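You operate a simulated robot arm through the tools that you are given. There is no shell and no other tool. Be economical: measure what you need, move in short steps, check, and stop when the job is done.

The job below is to be done with a simulated two-armed robot. You get a single attempt, and the scene is never put back.

Task
Rinse the orange spool, pass it to your clean hand and stand it on the low wire rack.
Fine: rinse it under the blue tap till the crust is off; the hand from the dirty sink hands it over to the other; tap off at the end; the other spools stay in the basin. Set down upright: what you pick out.

The check looks at the end state, three seconds after you hand in, the way a careful person would. Anything else that was tipped, shoved, dropped, spilled or broken makes it a failure.

Robot
Two 7-joint arms with two-finger parallel grippers on one trunk, on a base that drives. Base frame: it is fixed to the floor where the robot stands at the start and does not move with it; the origin is under the middle of the robot, x ahead of it, y to its left, z up. Lengths are in mm, angles in degrees, forces in N, time in s.
The left shoulder is at the start at [70, 163, 1220], the right one opposite. With the tool pointing down near the work surface each hand reaches from about 100 to 840 mm from the robot's upright axis, wherever it stands, measured 20 degrees to its own side. Places, roughly: blue tap on the sink [500, 100, 900]; mesh of the low rack [600, 600, 900]. Payload 3.43 kg a hand.
The tool frame of a hand sits at the grasp point between the pads (the TCP): z along the fingers, y along the line on which they close. The tips reach 34 mm beyond it. Largest opening 128 mm; finger width 24, thickness 12; the body of the gripper, 48 by 130 mm, starts 96 mm behind the TCP.
Orientation is that of the tool frame in the base frame, as [roll, pitch, yaw] about the fixed x, y, z axes, in that order (R = Rz(yaw) Ry(pitch) Rx(roll)). With the fingers straight down and closing along the base's y, the tool's x points along the base's -x, its y along +y and its z along -z.

Tools
- The arms move only by the tool apply_moves. It takes "left_commands", "right_commands" or both (then of equal length, played together; a hand with none holds still); each is a list of rows, each a list of 2 entries, a list of its own where there are three numbers: the shift along the tool's x, y, z in cm, then the turn, a rotation vector about the tool's x, y, z in degrees. In form: [[[dx, dy, dz], [wx, wy, wz]], ...]. A call has 1 to 12 rows; each row is the pose to reach, as a shift and turn from the pose commanded when the call began, along the tool's axes at that moment. "left_fingers" and "right_fingers" are, for a hand that has rows, the finger opening in cm, from 0 to 12.8, set as the call begins (left out, the last holds). A row lasts 0.2 s, in which the tool goes at most 50 mm and 8.6 degrees; a call with a longer step from one row to the next is refused whole, and so is a gripper value outside its range. Where a pose cannot be reached the arm comes as near as it can. A force on the tool above 40 N (or 10 N above the force at the start of the call, whichever is more), or a blocked arm, ends the call early, and 0.2 s more pass. Each finger travels about 153 mm/s and halts on what it meets, pressing with about 41 N; the grip force reading is that of the motor and also rises with nothing between the fingers. The clock runs only during rows and for 0.2 s after the last one: add rows that repeat a pose to give the fingers time. It gives the time, the measured TCP pose, the force on the tool (base axes), the opening and the grip force at its end, in the units of the frame above (readings bear some noise), with the torque about the TCP (base axes, N m) and any sound that the robot's microphone picked up, and new pictures: "show" is both (left out), scene, wrist or none (wrist: the cameras of the hands that moved).
- Cameras (640 x 400 px; columns grow to the right, rows downward): "scene" is now at [140.7, 12.8, 1441.6]; the picture's right is [0.17, -0.98, 0.00], its down [-0.62, -0.11, -0.78] and it looks along [0.77, 0.13, -0.63] (base axes); focal length 242 px, centre (320, 200). "left" rides on the left gripper at [76, 11, -160] in its tool frame; the picture's right is [-0.15, 0.99, 0.00], its down [-0.88, -0.13, -0.46] and it looks along [-0.45, -0.07, 0.89] (tool axes); focal length 234 px, centre (320, 200). "right" rides on the right gripper at [76, -11, -160] in its tool frame; the picture's right is [0.15, 0.99, 0.00], its down [-0.88, 0.13, -0.46] and it looks along [-0.45, 0.07, 0.89] (tool axes); focal length 234 px, centre (320, 200). There is no depth. A picture from a camera that has moved, and an enlarged one, comes with that camera's place and axes in the base frame and with its lens. The place of the scene camera against the robot may be out by one fixed shift of up to 12 mm in any direction.
- lift_body(by): slides the trunk up (or, below 0, down) by that many mm; the arms and the scene camera ride with it, the base frame stays. It gives what a move gives, with no picture.
- drive_base(legs): drives the robot by 1 to 6 legs, each [ahead, left, turn to the left] in mm, mm and degrees, along the robot's own axes; the way and the turn of a leg run together, so that a leg with both is an arc; at most 1500 mm and 180 degrees a leg. The arms and the cameras ride along, it lands a little off, and it stops where it bumps. It gives what a move gives, and a new picture of the scene camera.
- pan_tilt(pan, tilt): turns the head with the scene camera to pan (to the left, within 86 degrees either way) and tilt (down, from -29 to 69), counted from straight ahead of the robot. It gives what a move gives, and a new picture of the scene camera.
- inspect(camera, box): a new picture of the part [left, top, right, bottom] of that camera's present view, enlarged. The clock stands still meanwhile.
- close_job(): hands the job in; it is judged then, once.

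Work in short steps. Places have to be worked out from the pictures, the camera data and where the tool is seen: move nearer, look again, correct. Check each grasp and each placing, and mend what went wrong. You have 120 turns and 260 pictures in all, those below and enlarged ones among them. Open the grippers and draw the arms clear of the work before you hand the job in, unless the task says otherwise; then end with one line.

The tools are called by a JSON object that holds its "op" and its "data". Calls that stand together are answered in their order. apply_moves: Moves the arms, as the interface text tells. Its arguments: {"type":"object","properties":{"left_commands":{"type":"array"},"left_fingers":{"type":"number"},"right_commands":{"type":"array"},"right_fingers":{"type":"number"},"show":{"type":"string","enum":["both","scene","wrist","none"]}},"required":[]} The other tools are called the same way: lift_body (by) slides the trunk up or down; drive_base (legs) drives the base; pan_tilt (pan, tilt) turns the head that bears the scene camera; inspect (camera, box) takes an enlarged picture of a part of a camera's view; close_job () hands the job in.

At the start:

```text
clock: 0.0
left_tcp_pos: [482.9, 198.4, 1297.9]
left_ee_rot: [179.9, 0.1, -179.9]
left_ft_force: [0.6, 0.5, 0.1]
left_wrist_torque: [0.03, 0.0, -0.01]
left_finger_gap: 127.9
left_grasp_force: 0.0
right_tcp_pos: [502.9, -139.6, 1208.3]
right_ee_rot: [180.0, 0.0, -179.9]
right_ft_force: [0.5, 0.8, 0.2]
right_wrist_torque: [0.04, 0.01, -0.02]
right_finger_gap: 128.2
right_grasp_force: 0.1
trunk travel left (down, up): [-700.0, 240.0]
robot x, y, heading: [-2.5, 0.0, 0.5]
head pan, tilt: [10.0, 39.0]
```

scene: 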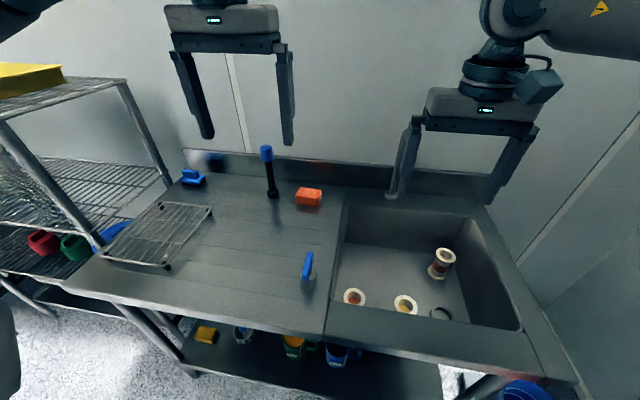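
right: 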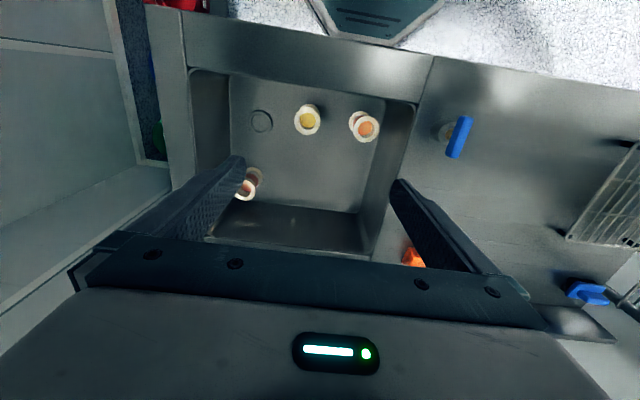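
left: 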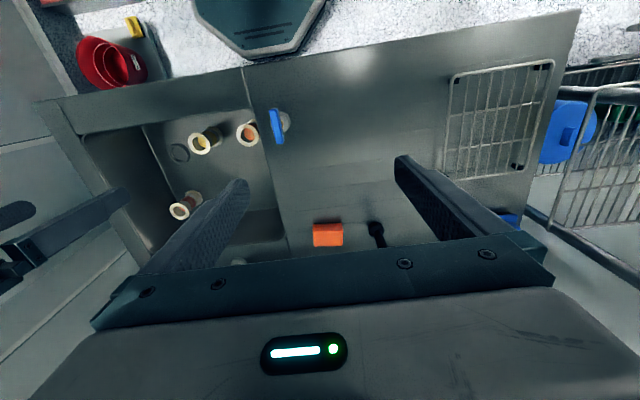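

The spools are in the sink to the right, with a blue lever and a dark post with a blue head on the drainboard. I'll enlarge these areas to tell which is which.

{"op": "inspect", "data": {"camera": "scene", "box": [320, 200, 540, 338]}}

{"op": "inspect", "data": {"camera": "scene", "box": [170, 130, 350, 300]}}

{"op": "inspect", "data": {"camera": "right", "box": [180, 60, 500, 260]}}

{"op": "inspect", "data": {"camera": "scene", "box": [0, 60, 220, 300]}}

```text
2.90 times, centred on (430, 269) of scene
camera zoom: at [140.7, 12.8, 1441.6], right [0.17, -0.98, 0.0], down [-0.62, -0.11, -0.78], along [0.77, 0.13, -0.63], focal length 700 px, centre (1, 0)
```

zoom: 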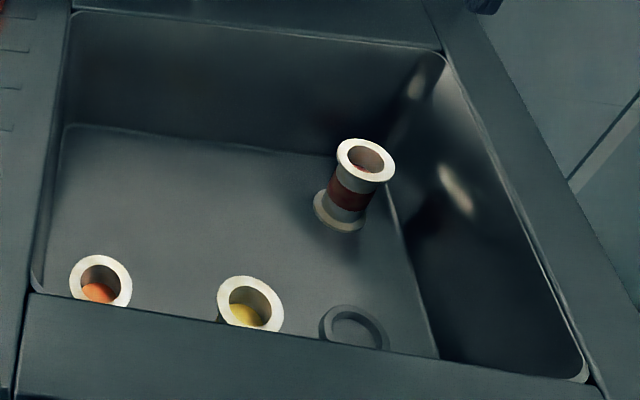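

```text
2.35 times, centred on (260, 215) of scene
camera zoom: at [140.7, 12.8, 1441.6], right [0.17, -0.98, 0.0], down [-0.62, -0.11, -0.78], along [0.77, 0.13, -0.63], focal length 568 px, centre (461, 165)
```

zoom: 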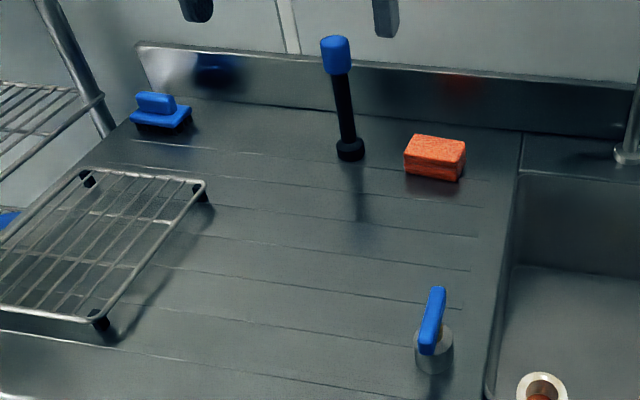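

```text
2.00 times, centred on (340, 160) of right
camera zoom: at [426.0, -151.3, 1367.0], right [-0.15, 0.99, 0.0], down [0.88, 0.13, 0.46], along [0.45, 0.07, -0.89], focal length 468 px, centre (280, 280)
```

zoom: 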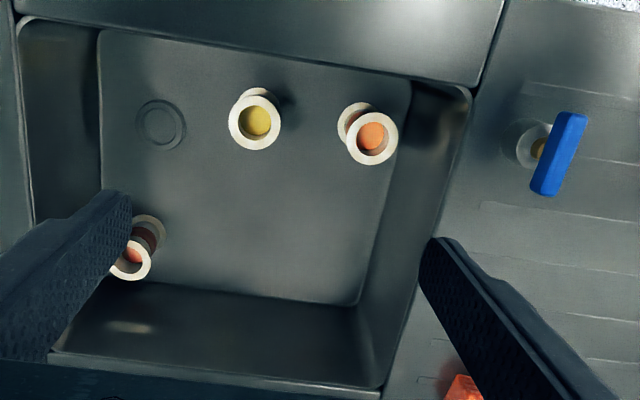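

```text
1.67 times, centred on (110, 180) of scene
camera zoom: at [140.7, 12.8, 1441.6], right [0.17, -0.98, 0.0], down [-0.62, -0.11, -0.78], along [0.77, 0.13, -0.63], focal length 402 px, centre (670, 233)
```

zoom: 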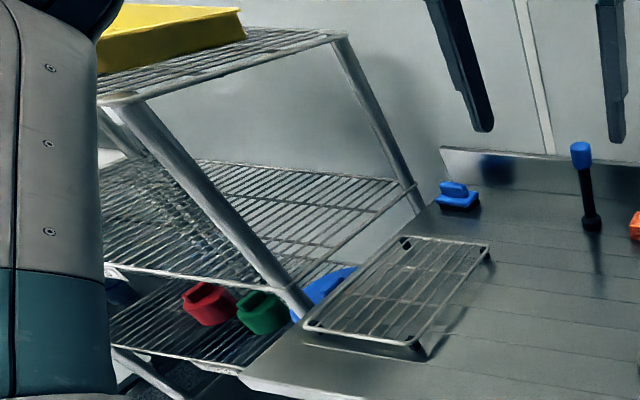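

Spool colours are ambiguous (crust), and the spout seems hidden behind the right finger. I'll slide the right hand out to the right to uncover it.

{"op": "apply_moves", "data": {"right_commands": [[[3, -4, 0], [0, 0, 0]], [[6, -8, 0], [0, 0, 0]], [[9, -12, 0], [0, 0, 0]], [[12, -16, 0], [0, 0, 0]], [[12, -20, 0], [0, 0, 0]]], "show": "both"}}

{"op": "inspect", "data": {"camera": "scene", "box": [300, 100, 540, 250]}}

```text
clock: 1.2
left_tcp_pos: [481.8, 196.2, 1298.7]
left_ee_rot: [-180.0, 0.1, -179.9]
left_ft_force: [0.8, -0.7, -0.6]
left_wrist_torque: [0.03, -0.01, -0.02]
left_finger_gap: 128.0
left_grasp_force: 0.0
right_tcp_pos: [382.7, -344.4, 1207.5]
right_ee_rot: [180.0, 0.0, -179.8]
right_ft_force: [0.1, 0.1, -0.9]
right_wrist_torque: [0.04, 0.03, 0.01]
right_finger_gap: 128.1
right_grasp_force: 0.1
trunk travel left (down, up): [-700.0, 240.0]
robot x, y, heading: [-1.3, 1.6, 0.2]
head pan, tilt: [10.0, 39.0]
camera scene: at [139.5, 11.5, 1441.8], right [0.17, -0.98, 0.0], down [-0.62, -0.11, -0.78], along [0.77, 0.14, -0.63], focal length 242 px, centre (320, 200)
camera right: at [306.6, -355.6, 1366.7], right [-0.15, 0.99, 0.0], down [0.88, 0.13, 0.46], along [0.45, 0.07, -0.89], focal length 234 px, centre (320, 200)
```

scene: 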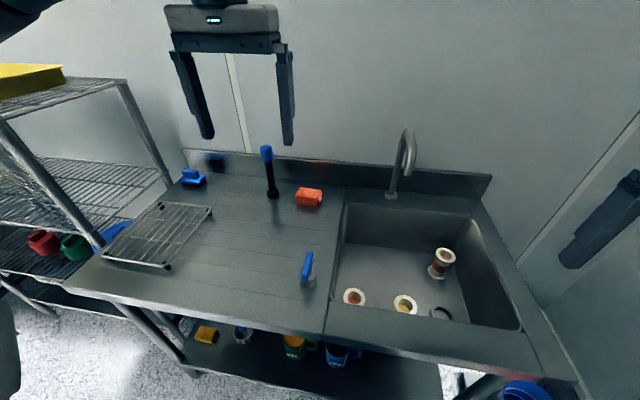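
right: 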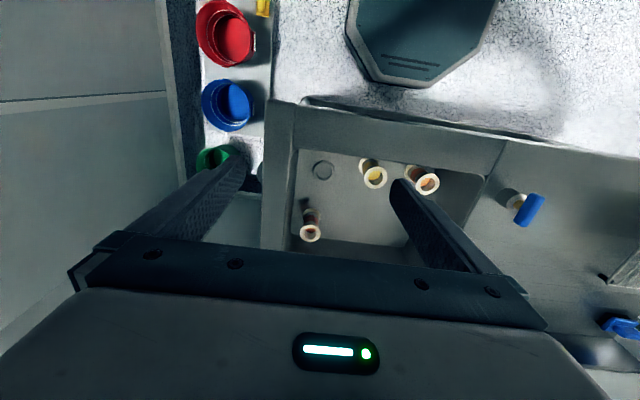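

```text
2.67 times, centred on (420, 175) of scene
camera zoom: at [139.5, 11.5, 1441.8], right [0.17, -0.98, 0.0], down [-0.62, -0.11, -0.78], along [0.77, 0.14, -0.63], focal length 644 px, centre (53, 267)
```

zoom: 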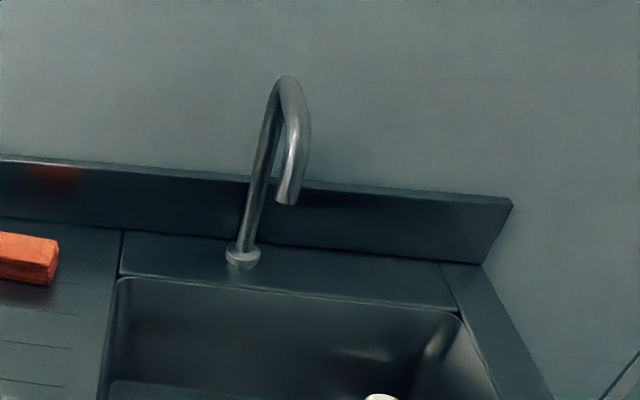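

The gooseneck spout sits at the back of the sink and the blue lever is on the drainboard. Now zoom in on the spools and the lever from the right wrist view.

{"op": "inspect", "data": {"camera": "right", "box": [280, 140, 460, 253]}}

{"op": "inspect", "data": {"camera": "right", "box": [470, 160, 590, 235]}}

{"op": "inspect", "data": {"camera": "left", "box": [150, 90, 310, 240]}}

```text
3.54 times, centred on (370, 196) of right
camera zoom: at [306.6, -355.6, 1366.7], right [-0.15, 0.99, 0.0], down [0.88, 0.13, 0.46], along [0.45, 0.07, -0.89], focal length 829 px, centre (143, 212)
```

zoom: 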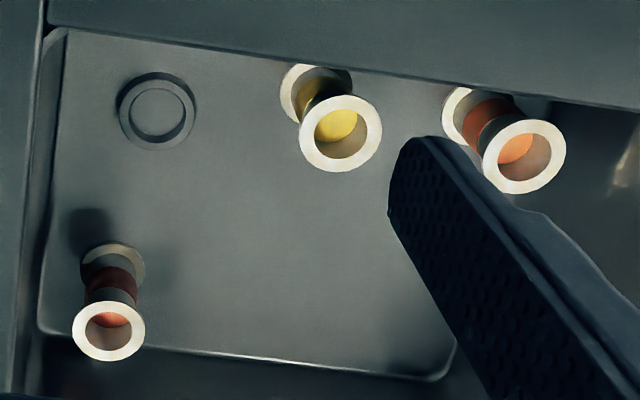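

```text
5.33 times, centred on (530, 198) of right
camera zoom: at [306.6, -355.6, 1366.7], right [-0.15, 0.99, 0.0], down [0.88, 0.13, 0.46], along [0.45, 0.07, -0.89], focal length 1249 px, centre (-800, 213)
```

zoom: 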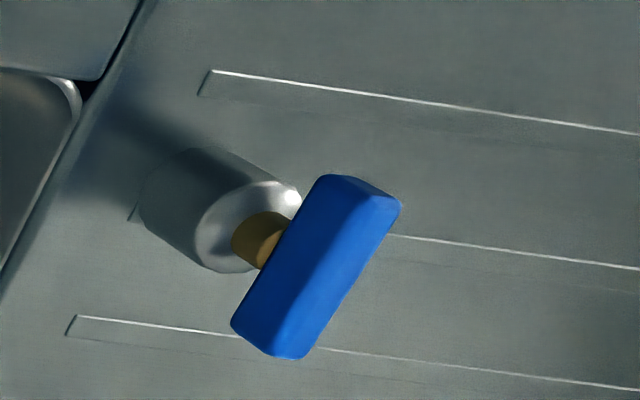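

```text
2.67 times, centred on (230, 165) of left
camera zoom: at [406.0, 206.7, 1457.9], right [0.14, 0.99, 0.0], down [0.88, -0.13, 0.46], along [0.45, -0.07, -0.89], focal length 624 px, centre (560, 293)
```

zoom: 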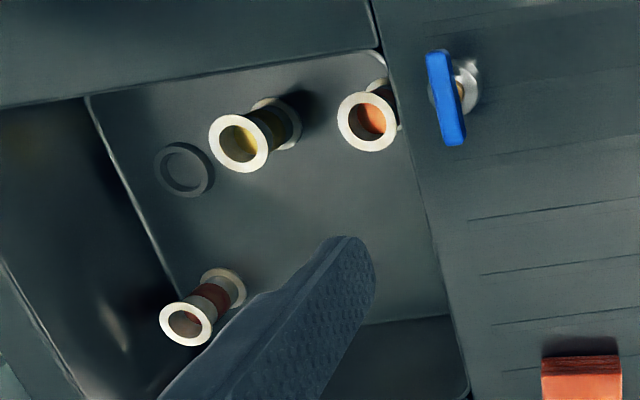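

Triangulating: basin floor ≈ z 664, drainboard ≈ 860, spool A (orange inside) at about [512,-20], lever at about [520,110,900]. I'll bring the right camera over the sink for a closer look at spool colours.

{"op": "apply_moves", "data": {"right_commands": [[[-1, 4, 1.5], [0, 0, 0]], [[-2, 8, 3], [0, 0, 0]], [[-3, 12, 4.5], [0, 0, 0]], [[-4, 16, 6], [0, 0, 0]], [[-5, 20, 7.5], [0, 0, 0]], [[-6, 24, 9], [0, 0, 0]], [[-6, 27, 10.5], [0, 0, 0]]], "show": "wrist"}}

{"op": "inspect", "data": {"camera": "right", "box": [200, 60, 440, 210]}}

```text
clock: 2.8
left_tcp_pos: [483.1, 198.4, 1297.5]
left_ee_rot: [-179.9, 0.0, -180.0]
left_ft_force: [0.1, 0.2, -0.1]
left_wrist_torque: [-0.02, 0.02, -0.05]
left_finger_gap: 128.1
left_grasp_force: 0.0
right_tcp_pos: [445.0, -70.2, 1101.8]
right_ee_rot: [-179.9, 0.0, 179.9]
right_ft_force: [-0.6, -0.2, 0.8]
right_wrist_torque: [0.0, 0.03, 0.01]
right_finger_gap: 128.1
right_grasp_force: 0.0
trunk travel left (down, up): [-700.0, 240.0]
robot x, y, heading: [2.2, 0.6, -0.4]
head pan, tilt: [10.0, 39.0]
camera right: at [368.2, -81.1, 1261.3], right [-0.15, 0.99, 0.0], down [0.88, 0.13, 0.46], along [0.45, 0.07, -0.89], focal length 234 px, centre (320, 200)
```

right: 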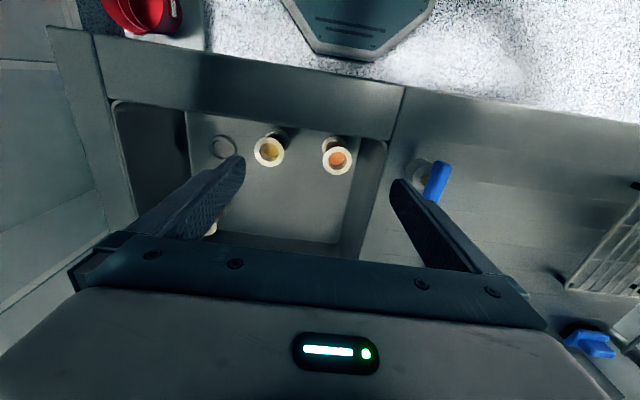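

```text
2.67 times, centred on (320, 135) of right
camera zoom: at [368.2, -81.1, 1261.3], right [-0.15, 0.99, 0.0], down [0.88, 0.13, 0.46], along [0.45, 0.07, -0.89], focal length 624 px, centre (320, 373)
```

zoom: 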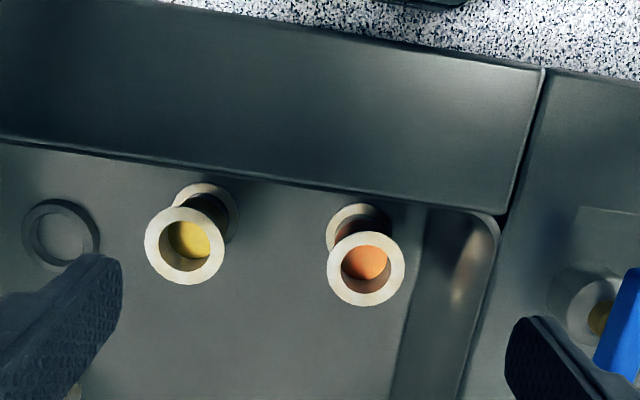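

Spool A top is at about [513,-20,777]. Check C once more to make sure it isn't the orange one.

{"op": "inspect", "data": {"camera": "left", "box": [160, 120, 270, 220]}}

{"op": "inspect", "data": {"camera": "scene", "box": [330, 240, 470, 328]}}

```text
4.00 times, centred on (215, 170) of left
camera zoom: at [407.9, 209.0, 1456.9], right [0.15, 0.99, 0.0], down [0.88, -0.13, 0.46], along [0.45, -0.07, -0.89], focal length 937 px, centre (740, 320)
```

zoom: 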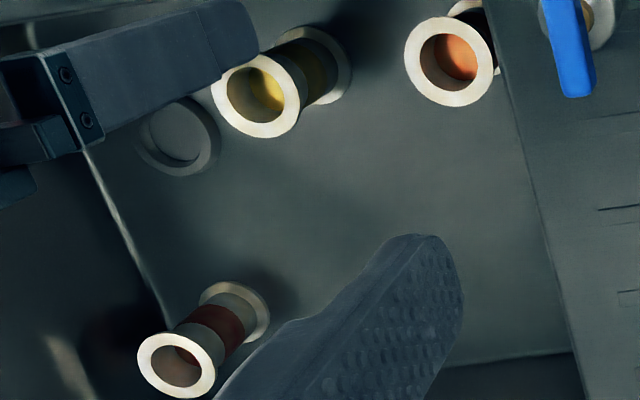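

```text
4.55 times, centred on (400, 284) of scene
camera zoom: at [141.2, 14.0, 1441.6], right [0.17, -0.98, 0.0], down [-0.62, -0.11, -0.78], along [0.77, 0.13, -0.63], focal length 1098 px, centre (-44, -182)
```

zoom: 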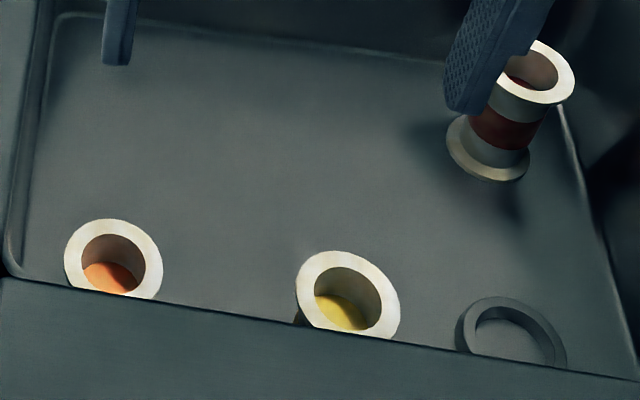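

A is the orange one. Next I look at the lever closely: moving the right hand so its camera faces it.

{"op": "apply_moves", "data": {"right_commands": [[[1, 4.5, 1], [0, 0, 0]], [[2, 9, 2], [0, 0, 0]], [[3, 13, 3], [0, 0, 0]], [[4, 16, 4], [0, 0, 0]]], "show": "wrist"}}

{"op": "inspect", "data": {"camera": "right", "box": [240, 80, 400, 200]}}

{"op": "inspect", "data": {"camera": "left", "box": [230, 70, 330, 160]}}

```text
clock: 3.8
left_tcp_pos: [482.6, 199.0, 1297.1]
left_ee_rot: [-179.9, 0.0, -179.9]
left_ft_force: [0.0, 0.8, 0.0]
left_wrist_torque: [-0.05, -0.01, 0.0]
left_finger_gap: 128.0
left_grasp_force: 0.1
right_tcp_pos: [403.0, 93.6, 1061.8]
right_ee_rot: [-180.0, 0.0, -180.0]
right_ft_force: [-0.6, 0.2, -0.7]
right_wrist_torque: [-0.04, -0.02, -0.01]
right_finger_gap: 127.9
right_grasp_force: 0.1
trunk travel left (down, up): [-700.0, 240.0]
robot x, y, heading: [1.1, -1.1, 0.0]
head pan, tilt: [10.0, 39.0]
camera right: at [326.3, 81.4, 1220.9], right [-0.15, 0.99, 0.0], down [0.88, 0.13, 0.46], along [0.45, 0.07, -0.89], focal length 234 px, centre (320, 200)
```

right: 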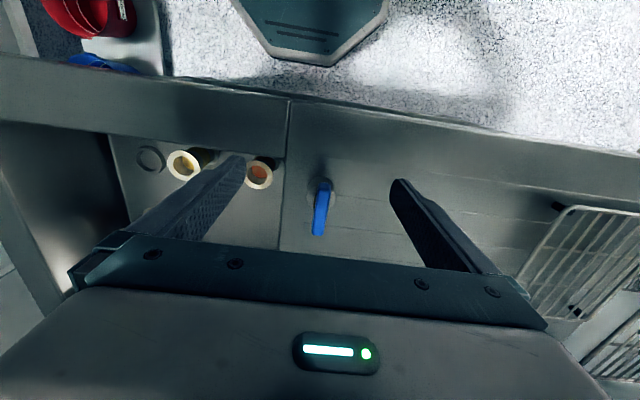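

```text
3.33 times, centred on (320, 140) of right
camera zoom: at [326.3, 81.4, 1220.9], right [-0.15, 0.99, 0.0], down [0.88, 0.13, 0.46], along [0.45, 0.07, -0.89], focal length 781 px, centre (320, 400)
```

zoom: 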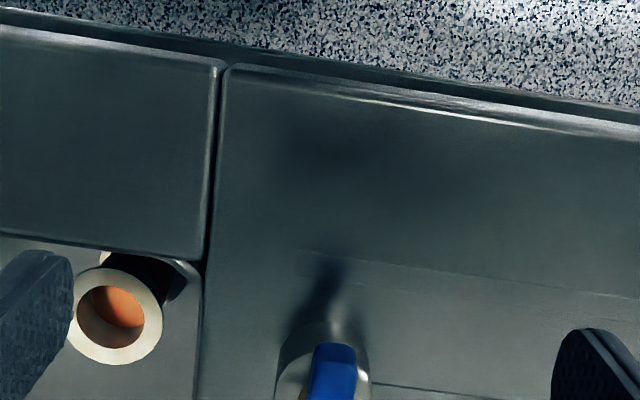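

```text
4.44 times, centred on (280, 115) of left
camera zoom: at [407.5, 209.9, 1456.9], right [0.15, 0.99, 0.0], down [0.88, -0.13, 0.46], along [0.45, -0.07, -0.89], focal length 1041 px, centre (498, 578)
```

zoom: 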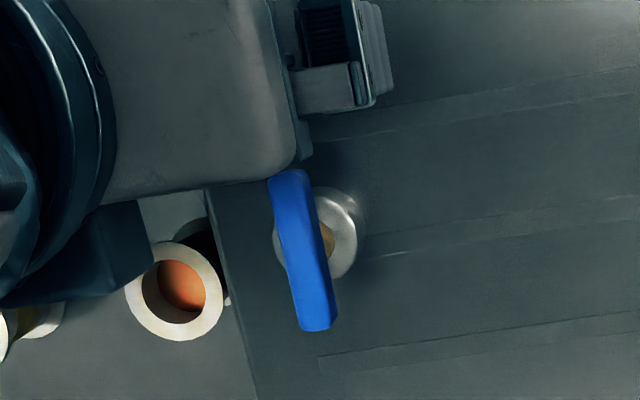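

{"op": "inspect", "data": {"camera": "right", "box": [272, 160, 372, 245]}}

{"op": "pan_tilt", "data": {"pan": 5, "tilt": 50}}

{"op": "inspect", "data": {"camera": "scene", "box": [220, 160, 420, 290]}}

```text
4.71 times, centred on (322, 202) of right
camera zoom: at [326.3, 81.4, 1220.9], right [-0.15, 0.99, 0.0], down [0.88, 0.13, 0.46], along [0.45, 0.07, -0.89], focal length 1102 px, centre (311, 188)
```

zoom: 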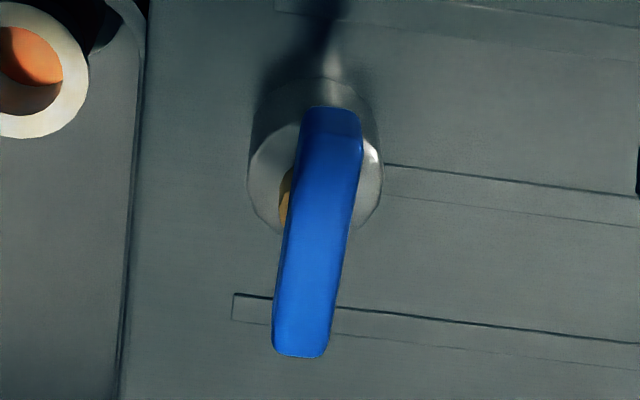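

```text
clock: 4.5
left_tcp_pos: [482.8, 197.3, 1297.4]
left_ee_rot: [-180.0, 0.0, -179.9]
left_ft_force: [-0.5, 1.2, 0.4]
left_wrist_torque: [-0.01, 0.0, 0.01]
left_finger_gap: 127.8
left_grasp_force: 0.1
right_tcp_pos: [402.5, 90.9, 1062.2]
right_ee_rot: [-180.0, -0.1, -180.0]
right_ft_force: [-0.7, -0.8, 0.8]
right_wrist_torque: [0.01, 0.03, -0.01]
right_finger_gap: 128.0
right_grasp_force: 0.1
trunk travel left (down, up): [-700.0, 240.0]
robot x, y, heading: [2.6, 0.6, 0.2]
head pan, tilt: [5.0, 50.0]
camera scene: at [133.1, 4.4, 1426.0], right [0.09, -1.0, 0.0], down [-0.76, -0.07, -0.64], along [0.64, 0.06, -0.77], focal length 242 px, centre (320, 200)
```

scene: 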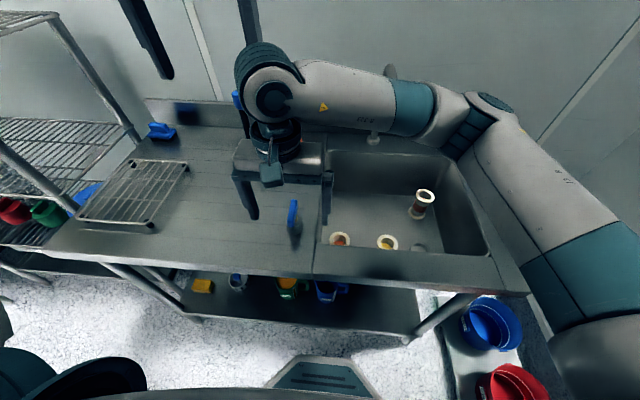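

```text
3.08 times, centred on (320, 225) of scene
camera zoom: at [133.1, 4.4, 1426.0], right [0.09, -1.0, 0.0], down [-0.76, -0.07, -0.64], along [0.64, 0.06, -0.77], focal length 743 px, centre (320, 123)
```

zoom: 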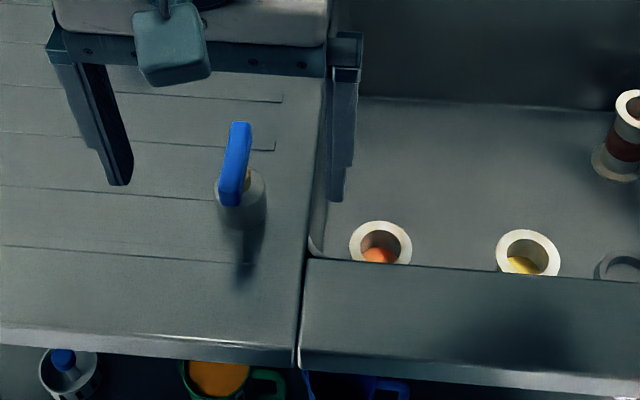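

The handle is a bar along x, centred on the post at about [478,106], z≈955. I'll position the right hand above it, fingers closing along y.

{"op": "apply_moves", "data": {"right_commands": [[[-3, 0.5, 1], [0, 0, 0]], [[-6, 1, 3], [0, 0, 0]], [[-7.5, 1.4, 5], [0, 0, 0]], [[-7.5, 1.4, 5], [0, 0, 0]]], "right_fingers": 6, "show": "wrist"}}

{"op": "inspect", "data": {"camera": "right", "box": [240, 100, 400, 240]}}

{"op": "inspect", "data": {"camera": "left", "box": [210, 70, 370, 180]}}

```text
clock: 5.1
left_tcp_pos: [489.7, 199.7, 1294.4]
left_ee_rot: [179.8, 0.4, -178.8]
left_ft_force: [2.8, 1.4, 0.6]
left_wrist_torque: [-0.05, -0.01, 0.22]
left_finger_gap: 127.5
left_grasp_force: 0.1
right_tcp_pos: [449.3, 103.7, 1041.2]
right_ee_rot: [179.6, 0.3, -179.2]
right_ft_force: [0.4, -1.4, 0.0]
right_wrist_torque: [0.01, 0.02, 0.04]
right_finger_gap: 60.2
right_grasp_force: 0.2
trunk travel left (down, up): [-700.0, 240.0]
robot x, y, heading: [3.0, 2.2, 0.1]
head pan, tilt: [5.0, 50.0]
stopped in row 2 (left hand): the force on the tool passed its limit (the readings are from after the stop); the commanded pose is now the measured one
camera right: at [373.1, 89.7, 1199.3], right [-0.16, 0.99, 0.01], down [0.88, 0.14, 0.46], along [0.45, 0.08, -0.89], focal length 234 px, centre (320, 200)
```

right: 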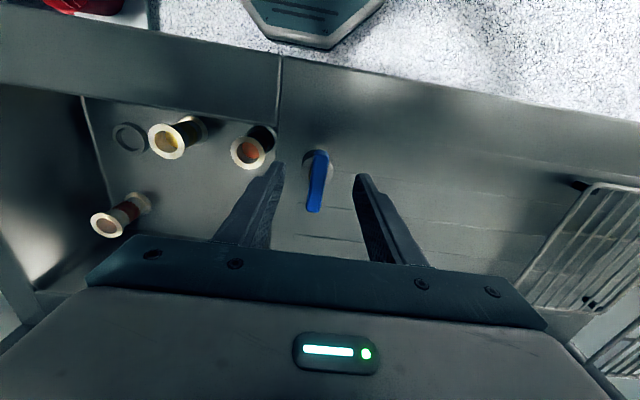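

```text
2.86 times, centred on (320, 170) of right
camera zoom: at [373.1, 89.7, 1199.3], right [-0.16, 0.99, 0.01], down [0.88, 0.14, 0.46], along [0.45, 0.08, -0.89], focal length 669 px, centre (320, 286)
```

zoom: 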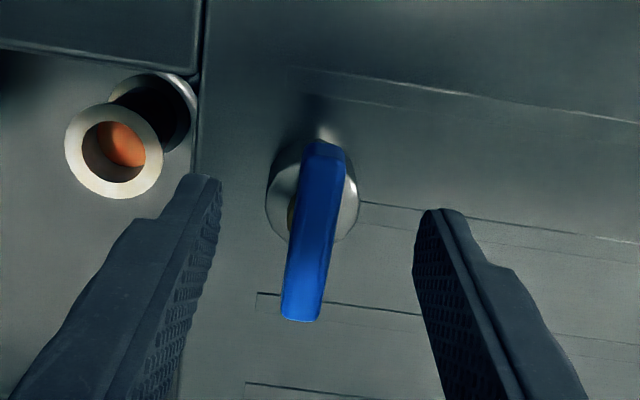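

```text
3.64 times, centred on (290, 125) of left
camera zoom: at [413.0, 208.0, 1453.2], right [0.12, 0.99, 0.01], down [0.88, -0.11, 0.46], along [0.46, -0.05, -0.89], focal length 852 px, centre (429, 473)
```

zoom: 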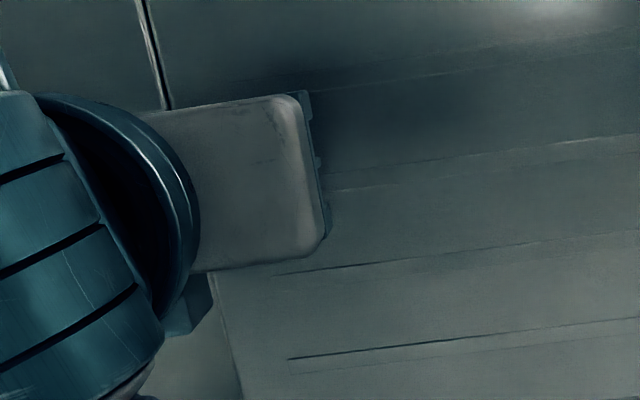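

The right wrist brushed the left fingers (left hand was too close overhead). I move the left hand up and off to the left.

{"op": "apply_moves", "data": {"left_commands": [[[0, 1, -2], [0, 0, 0]], [[0, 5, -4], [0, 0, 0]], [[1, 9, -5], [0, 0, 0]], [[2, 13, -5], [0, 0, 0]], [[3, 17, -5], [0, 0, 0]], [[4, 20, -5], [0, 0, 0]]], "show": "none"}}

{"op": "pan_tilt", "data": {"pan": 10, "tilt": 45}}

```text
clock: 6.5
left_tcp_pos: [441.7, 397.3, 1345.9]
left_ee_rot: [179.9, 0.5, -178.9]
left_ft_force: [-0.1, 1.2, 0.6]
left_wrist_torque: [0.0, -0.04, 0.01]
left_finger_gap: 128.0
left_grasp_force: 0.0
right_tcp_pos: [449.3, 104.5, 1041.7]
right_ee_rot: [179.7, 0.5, -179.2]
right_ft_force: [0.3, -0.8, 0.5]
right_wrist_torque: [0.01, -0.01, 0.03]
right_finger_gap: 60.2
right_grasp_force: 0.1
trunk travel left (down, up): [-700.0, 240.0]
robot x, y, heading: [4.1, 3.3, -0.0]
head pan, tilt: [5.0, 50.0]
```

```text
clock: 7.2
left_tcp_pos: [444.0, 394.2, 1345.5]
left_ee_rot: [179.8, 0.5, -178.8]
left_ft_force: [-0.8, 0.7, 0.1]
left_wrist_torque: [0.0, 0.0, 0.0]
left_finger_gap: 128.1
left_grasp_force: 0.0
right_tcp_pos: [450.4, 103.3, 1040.8]
right_ee_rot: [179.5, 0.4, -179.2]
right_ft_force: [-0.3, -0.4, -0.3]
right_wrist_torque: [0.02, 0.0, 0.01]
right_finger_gap: 59.7
right_grasp_force: 0.0
trunk travel left (down, up): [-700.0, 240.0]
robot x, y, heading: [-0.7, 1.7, 0.0]
head pan, tilt: [10.0, 45.0]
camera scene: at [136.5, 12.0, 1432.8], right [0.17, -0.98, 0.0], down [-0.7, -0.12, -0.71], along [0.7, 0.12, -0.71], focal length 242 px, centre (320, 200)
```

scene: 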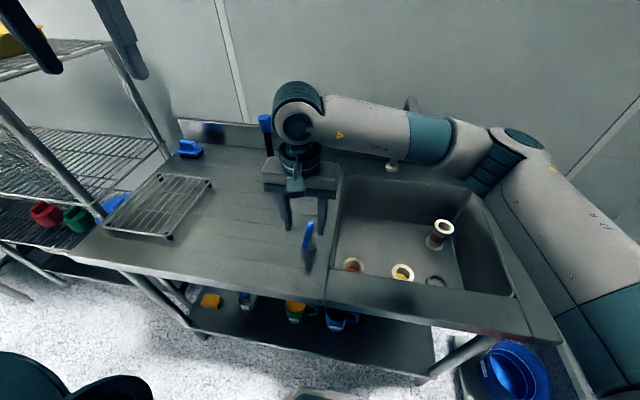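

Lever refined: bar x 438–505 at y≈105, pivot near x 475. Lower the open fingers around it.

{"op": "apply_moves", "data": {"right_commands": [[[-2.5, 0.2, 1], [0, 0, 0]], [[-2.5, 0.2, 4], [0, 0, 0]], [[-2.5, 0.2, 7], [0, 0, 0]], [[-2.5, 0.2, 7.9], [0, 0, 0]]], "show": "wrist"}}

{"op": "inspect", "data": {"camera": "right", "box": [240, 110, 400, 250]}}

{"op": "inspect", "data": {"camera": "scene", "box": [240, 170, 400, 290]}}

```text
clock: 8.2
left_tcp_pos: [444.3, 395.2, 1344.2]
left_ee_rot: [179.8, 0.4, -178.8]
left_ft_force: [-0.2, -0.3, -0.3]
left_wrist_torque: [0.01, -0.01, -0.01]
left_finger_gap: 128.1
left_grasp_force: 0.0
right_tcp_pos: [474.6, 106.6, 962.6]
right_ee_rot: [179.5, 0.4, -179.2]
right_ft_force: [-0.3, -0.5, -0.3]
right_wrist_torque: [-0.01, 0.04, -0.01]
right_finger_gap: 60.0
right_grasp_force: 0.1
trunk travel left (down, up): [-700.0, 240.0]
robot x, y, heading: [1.8, 1.2, 0.1]
head pan, tilt: [10.0, 45.0]
camera right: at [397.4, 92.5, 1121.6], right [-0.16, 0.99, 0.01], down [0.88, 0.14, 0.46], along [0.46, 0.08, -0.89], focal length 234 px, centre (320, 200)
```

right: 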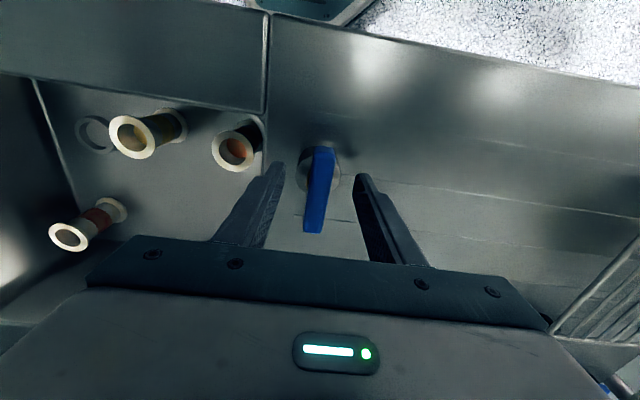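

```text
2.86 times, centred on (320, 180) of right
camera zoom: at [397.4, 92.5, 1121.6], right [-0.16, 0.99, 0.01], down [0.88, 0.14, 0.46], along [0.46, 0.08, -0.89], focal length 669 px, centre (320, 257)
```

zoom: 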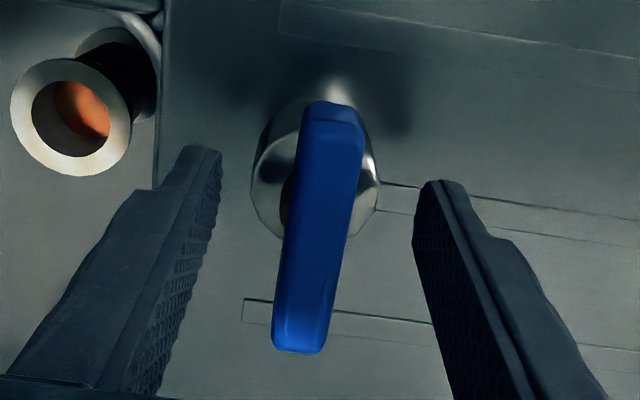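

```text
3.33 times, centred on (320, 230) of scene
camera zoom: at [136.5, 12.2, 1432.9], right [0.17, -0.98, 0.0], down [-0.7, -0.12, -0.71], along [0.7, 0.12, -0.71], focal length 805 px, centre (320, 100)
```

zoom: 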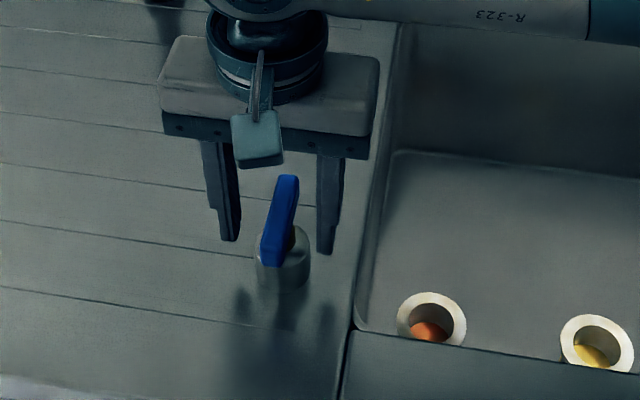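

Fingers straddle the sloping bar around its middle. Close gently on it and see.

{"op": "apply_moves", "data": {"right_commands": [[[0, 0, 0], [0, 0, 0]], [[0, 0, 0], [0, 0, 0]], [[0, 0, 0], [0, 0, 0]]], "right_fingers": 0.8, "show": "wrist"}}

```text
clock: 9.0
left_tcp_pos: [443.8, 394.5, 1345.4]
left_ee_rot: [179.8, 0.5, -178.8]
left_ft_force: [0.1, -0.6, 0.1]
left_wrist_torque: [0.01, -0.02, 0.01]
left_finger_gap: 127.9
left_grasp_force: 0.0
right_tcp_pos: [475.5, 106.3, 962.7]
right_ee_rot: [179.6, 0.4, -179.3]
right_ft_force: [-0.5, -4.0, -1.7]
right_wrist_torque: [-0.79, -0.48, -0.2]
right_finger_gap: 17.2
right_grasp_force: 44.4
trunk travel left (down, up): [-700.0, 240.0]
robot x, y, heading: [0.2, 4.1, -0.1]
head pan, tilt: [10.0, 45.0]
camera right: at [397.3, 91.8, 1121.6], right [-0.16, 0.99, 0.0], down [0.88, 0.14, 0.46], along [0.46, 0.08, -0.89], focal length 234 px, centre (320, 200)
```

right: 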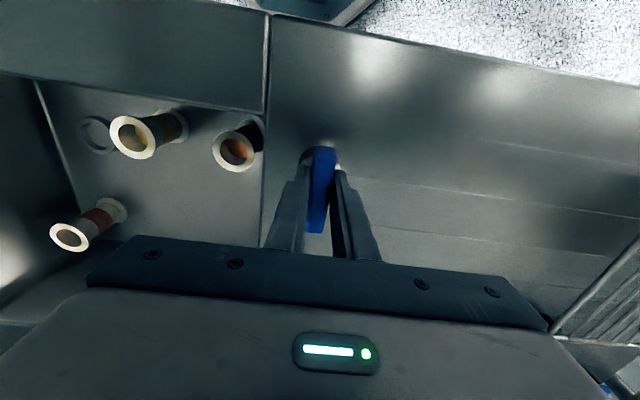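

Gripped (17 mm). Try a counter-clockwise turn (seen from above) of 16° and watch torque.

{"op": "apply_moves", "data": {"right_commands": [[[0, 0, 0], [0, 0, -5]], [[0, 0, 0], [0, 0, -10]], [[0, 0, 0], [0, 0, -16]]], "show": "wrist"}}

```text
clock: 9.8
left_tcp_pos: [443.1, 395.6, 1345.1]
left_ee_rot: [179.9, 0.4, -178.8]
left_ft_force: [0.1, -0.2, 0.6]
left_wrist_torque: [-0.01, 0.03, -0.01]
left_finger_gap: 128.2
left_grasp_force: 0.2
right_tcp_pos: [475.9, 105.0, 962.8]
right_ee_rot: [179.8, 0.5, -163.3]
right_ft_force: [3.1, -3.2, 3.4]
right_wrist_torque: [-1.23, 0.33, -2.21]
right_finger_gap: 24.4
right_grasp_force: 45.4
trunk travel left (down, up): [-700.0, 240.0]
robot x, y, heading: [0.9, 2.7, -0.1]
head pan, tilt: [10.0, 45.0]
camera right: at [404.3, 71.2, 1121.1], right [-0.42, 0.91, 0.0], down [0.8, 0.38, 0.46], along [0.42, 0.2, -0.89], focal length 234 px, centre (320, 200)
```

right: 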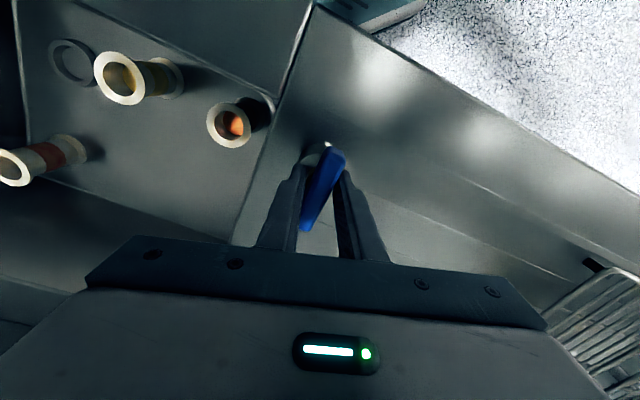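

The bar did not follow (fingers spread, torque resisting). Go back and try clockwise.

{"op": "apply_moves", "data": {"right_commands": [[[0, 0, 0], [0, 0, 6]], [[0, 0, 0], [0, 0, 12]], [[0, 0, 0], [0, 0, 18]], [[0, 0, 0], [0, 0, 25]], [[0, 0, 0], [0, 0, 32]]], "show": "wrist"}}

```text
clock: 11.0
left_tcp_pos: [445.2, 395.3, 1344.9]
left_ee_rot: [179.8, 0.4, -178.7]
left_ft_force: [1.0, 0.9, -0.8]
left_wrist_torque: [0.01, 0.01, -0.02]
left_finger_gap: 128.0
left_grasp_force: 0.0
right_tcp_pos: [475.5, 106.6, 960.7]
right_ee_rot: [179.6, 0.3, 164.6]
right_ft_force: [8.8, -1.3, 4.1]
right_wrist_torque: [-1.29, -1.4, -0.03]
right_finger_gap: 17.4
right_grasp_force: 45.2
trunk travel left (down, up): [-700.0, 240.0]
robot x, y, heading: [0.1, 1.5, 0.2]
head pan, tilt: [10.0, 45.0]
camera right: at [397.9, 114.2, 1121.0], right [0.12, 0.99, 0.01], down [0.88, -0.11, 0.46], along [0.46, -0.05, -0.89], focal length 234 px, centre (320, 200)
```

right: 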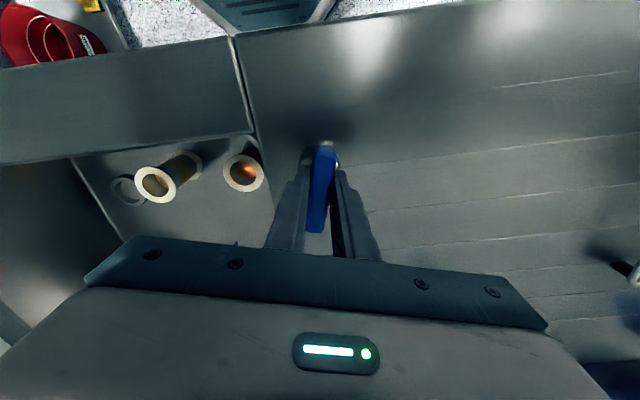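

It turns clockwise freely. Continue and check for water at the spout.

{"op": "apply_moves", "data": {"right_commands": [[[0, 0, 0], [0, 0, 8]], [[0, 0, 0], [0, 0, 16]], [[0, 0, 0], [0, 0, 24]], [[0, 0, 0], [0, 0, 31]]], "show": "both"}}

```text
clock: 12.0
left_tcp_pos: [445.1, 397.2, 1344.6]
left_ee_rot: [179.8, 0.4, -178.8]
left_ft_force: [-1.1, -0.5, 0.3]
left_wrist_torque: [0.04, 0.02, 0.01]
left_finger_gap: 128.2
left_grasp_force: 0.1
right_tcp_pos: [476.5, 108.7, 962.1]
right_ee_rot: [179.4, 0.0, 133.6]
right_ft_force: [16.9, 8.2, 11.0]
right_wrist_torque: [-1.03, -0.45, 0.11]
right_finger_gap: 16.8
right_grasp_force: 45.4
trunk travel left (down, up): [-700.0, 240.0]
robot x, y, heading: [-0.9, -3.3, 0.1]
head pan, tilt: [10.0, 45.0]
camera scene: at [138.3, 14.0, 1432.9], right [0.17, -0.98, 0.0], down [-0.7, -0.12, -0.71], along [0.7, 0.12, -0.71], focal length 242 px, centre (320, 200)
camera right: at [414.8, 154.0, 1121.4], right [0.62, 0.79, 0.01], down [0.7, -0.55, 0.46], along [0.37, -0.27, -0.89], focal length 234 px, centre (320, 200)
```

scene: 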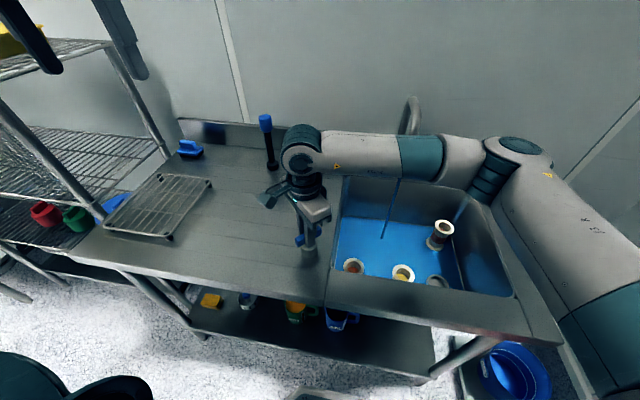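
right: 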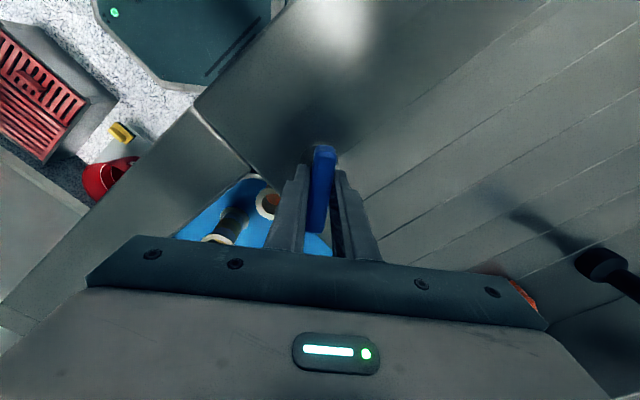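

Water runs into the basin. Release the handle, rise, and check the water level meanwhile.

{"op": "apply_moves", "data": {"right_commands": [[[0, 0, 0], [0, 0, 0]], [[0, 0, -2], [0, 0, 0]], [[0, 0, -6], [0, 0, 0]], [[0, 0, -10], [0, 0, -8]], [[0, 0, -12], [0, 0, -16]], [[0, 0, -12], [0, 0, -24]], [[0, 0, -12], [0, 0, -32]], [[0, 0, -12], [0, 0, -40]], [[0, 0, -12], [0, 0, -46.4]]], "right_fingers": 7, "show": "both"}}

{"op": "inspect", "data": {"camera": "scene", "box": [320, 140, 540, 320]}}

{"op": "inspect", "data": {"camera": "right", "box": [40, 80, 360, 260]}}

```text
clock: 14.0
left_tcp_pos: [443.8, 395.2, 1345.7]
left_ee_rot: [179.8, 0.4, -178.9]
left_ft_force: [-0.9, -0.1, 0.0]
left_wrist_torque: [0.0, -0.01, 0.01]
left_finger_gap: 128.0
left_grasp_force: 0.1
right_tcp_pos: [474.0, 104.2, 1082.2]
right_ee_rot: [179.6, 0.3, -179.7]
right_ft_force: [0.5, 0.4, -0.9]
right_wrist_torque: [0.0, 0.01, -0.03]
right_finger_gap: 70.0
right_grasp_force: 0.0
trunk travel left (down, up): [-700.0, 240.0]
robot x, y, heading: [0.5, -2.8, 0.0]
head pan, tilt: [10.0, 45.0]
camera scene: at [136.5, 12.1, 1432.9], right [0.17, -0.98, 0.0], down [-0.7, -0.12, -0.71], along [0.7, 0.12, -0.71], focal length 242 px, centre (320, 200)
camera right: at [397.1, 91.4, 1240.8], right [-0.15, 0.99, 0.01], down [0.88, 0.13, 0.46], along [0.46, 0.07, -0.89], focal length 234 px, centre (320, 200)
```

scene: 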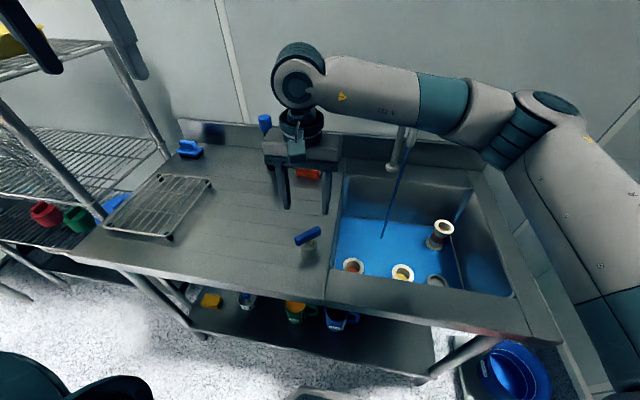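
right: 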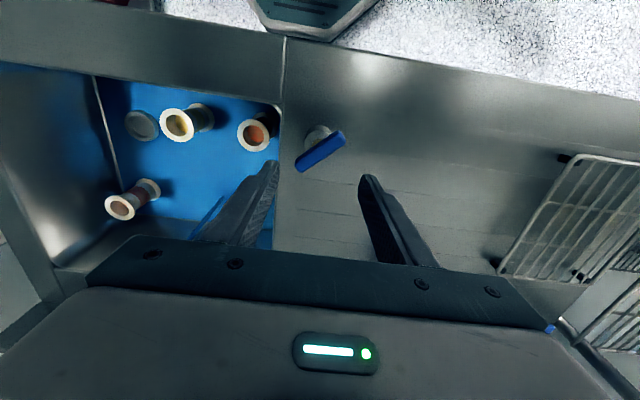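

```text
2.22 times, centred on (430, 230) of scene
camera zoom: at [136.5, 12.1, 1432.9], right [0.17, -0.98, 0.0], down [-0.7, -0.12, -0.71], along [0.7, 0.12, -0.71], focal length 537 px, centre (76, 133)
```

zoom: 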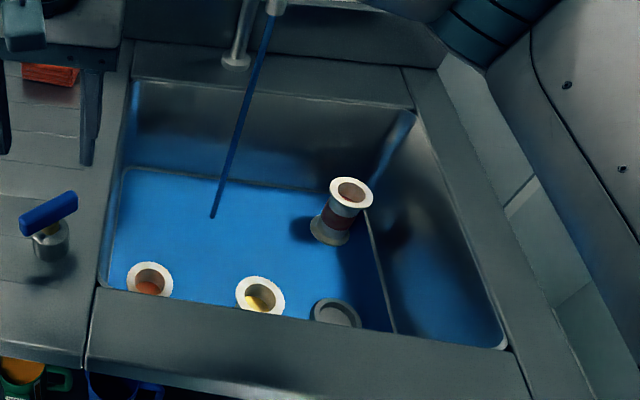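

```text
2.00 times, centred on (200, 170) of right
camera zoom: at [397.1, 91.4, 1240.8], right [-0.15, 0.99, 0.01], down [0.88, 0.13, 0.46], along [0.46, 0.07, -0.89], focal length 468 px, centre (560, 260)
```

zoom: 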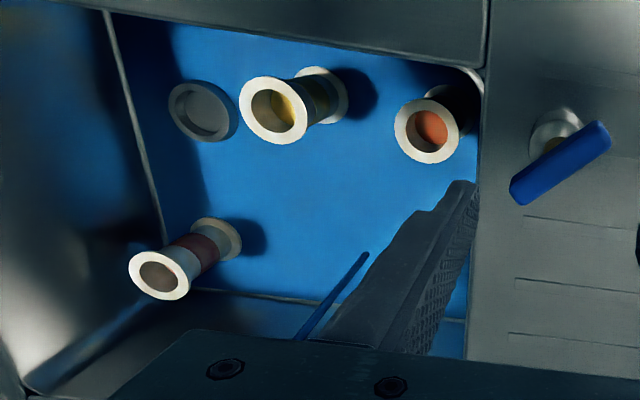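

Stream falls at about [724,-126] to the floor (z≈668); spool A top at [515,-21,778]. I move over spool A, turning 60° so the fingers clear the left wall of the basin.

{"op": "apply_moves", "data": {"right_commands": [[[-0.5, -2, 0], [0, 0, 7.5]], [[-1, -4, 0], [0, 0, 15]], [[-1.5, -6, 1], [0, 0, 22.5]], [[-2, -8, 3], [0, 0, 30]], [[-2.5, -10, 6], [0, 0, 37.5]], [[-3, -12, 9], [0, 0, 45]], [[-3.6, -12.5, 12], [0, 0, 52.5]], [[-4.1, -12.5, 15], [0, 0, 60]], [[-4.1, -12.5, 15], [0, 0, 60]]], "right_fingers": 9.5, "show": "both"}}

{"op": "inspect", "data": {"camera": "right", "box": [200, 80, 440, 240]}}

{"op": "inspect", "data": {"camera": "scene", "box": [280, 170, 480, 310]}}

```text
clock: 16.0
left_tcp_pos: [442.7, 395.2, 1345.2]
left_ee_rot: [179.9, 0.5, -178.8]
left_ft_force: [-0.4, -0.3, 0.4]
left_wrist_torque: [0.0, -0.04, 0.05]
left_finger_gap: 127.9
left_grasp_force: 0.0
right_tcp_pos: [516.7, -20.1, 928.9]
right_ee_rot: [179.6, -0.1, 120.0]
right_ft_force: [0.3, 0.3, 0.0]
right_wrist_torque: [-0.02, 0.0, -0.01]
right_finger_gap: 95.0
right_grasp_force: 0.1
trunk travel left (down, up): [-700.0, 240.0]
robot x, y, heading: [-4.7, -1.4, 0.2]
head pan, tilt: [10.0, 45.0]
camera scene: at [136.0, 12.0, 1432.9], right [0.17, -0.98, 0.0], down [-0.7, -0.12, -0.71], along [0.7, 0.12, -0.71], focal length 242 px, centre (320, 200)
camera right: at [467.8, 39.0, 1088.4], right [0.78, 0.62, 0.01], down [0.55, -0.7, 0.45], along [0.29, -0.35, -0.89], focal length 234 px, centre (320, 200)
```

scene: 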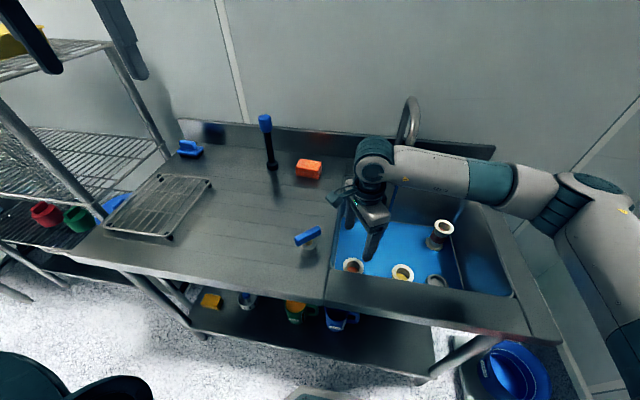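
right: 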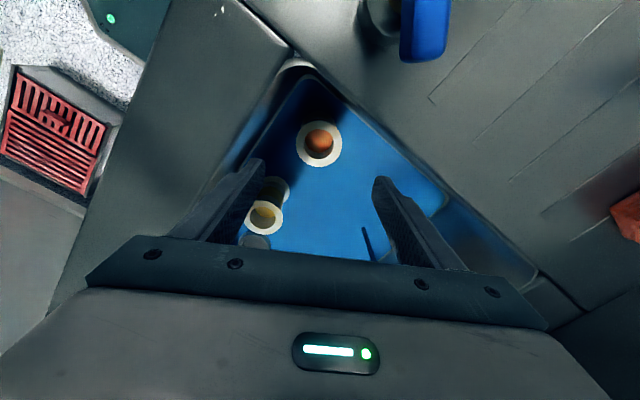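

```text
2.50 times, centred on (320, 160) of right
camera zoom: at [467.8, 39.0, 1088.4], right [0.78, 0.62, 0.01], down [0.55, -0.7, 0.45], along [0.29, -0.35, -0.89], focal length 585 px, centre (320, 300)
```

zoom: 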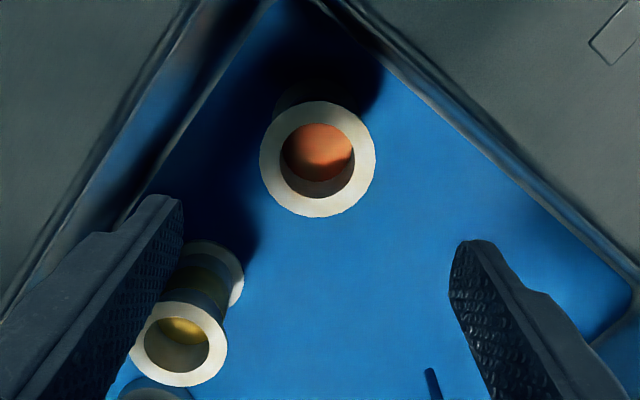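

```text
2.86 times, centred on (380, 240) of scene
camera zoom: at [136.0, 12.0, 1432.9], right [0.17, -0.98, 0.0], down [-0.7, -0.12, -0.71], along [0.7, 0.12, -0.71], focal length 690 px, centre (149, 86)
```

zoom: 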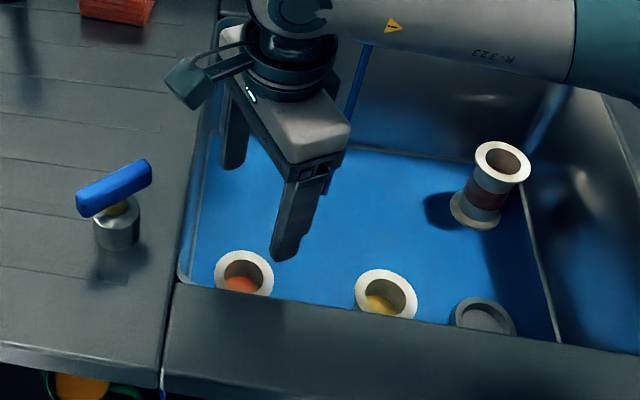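

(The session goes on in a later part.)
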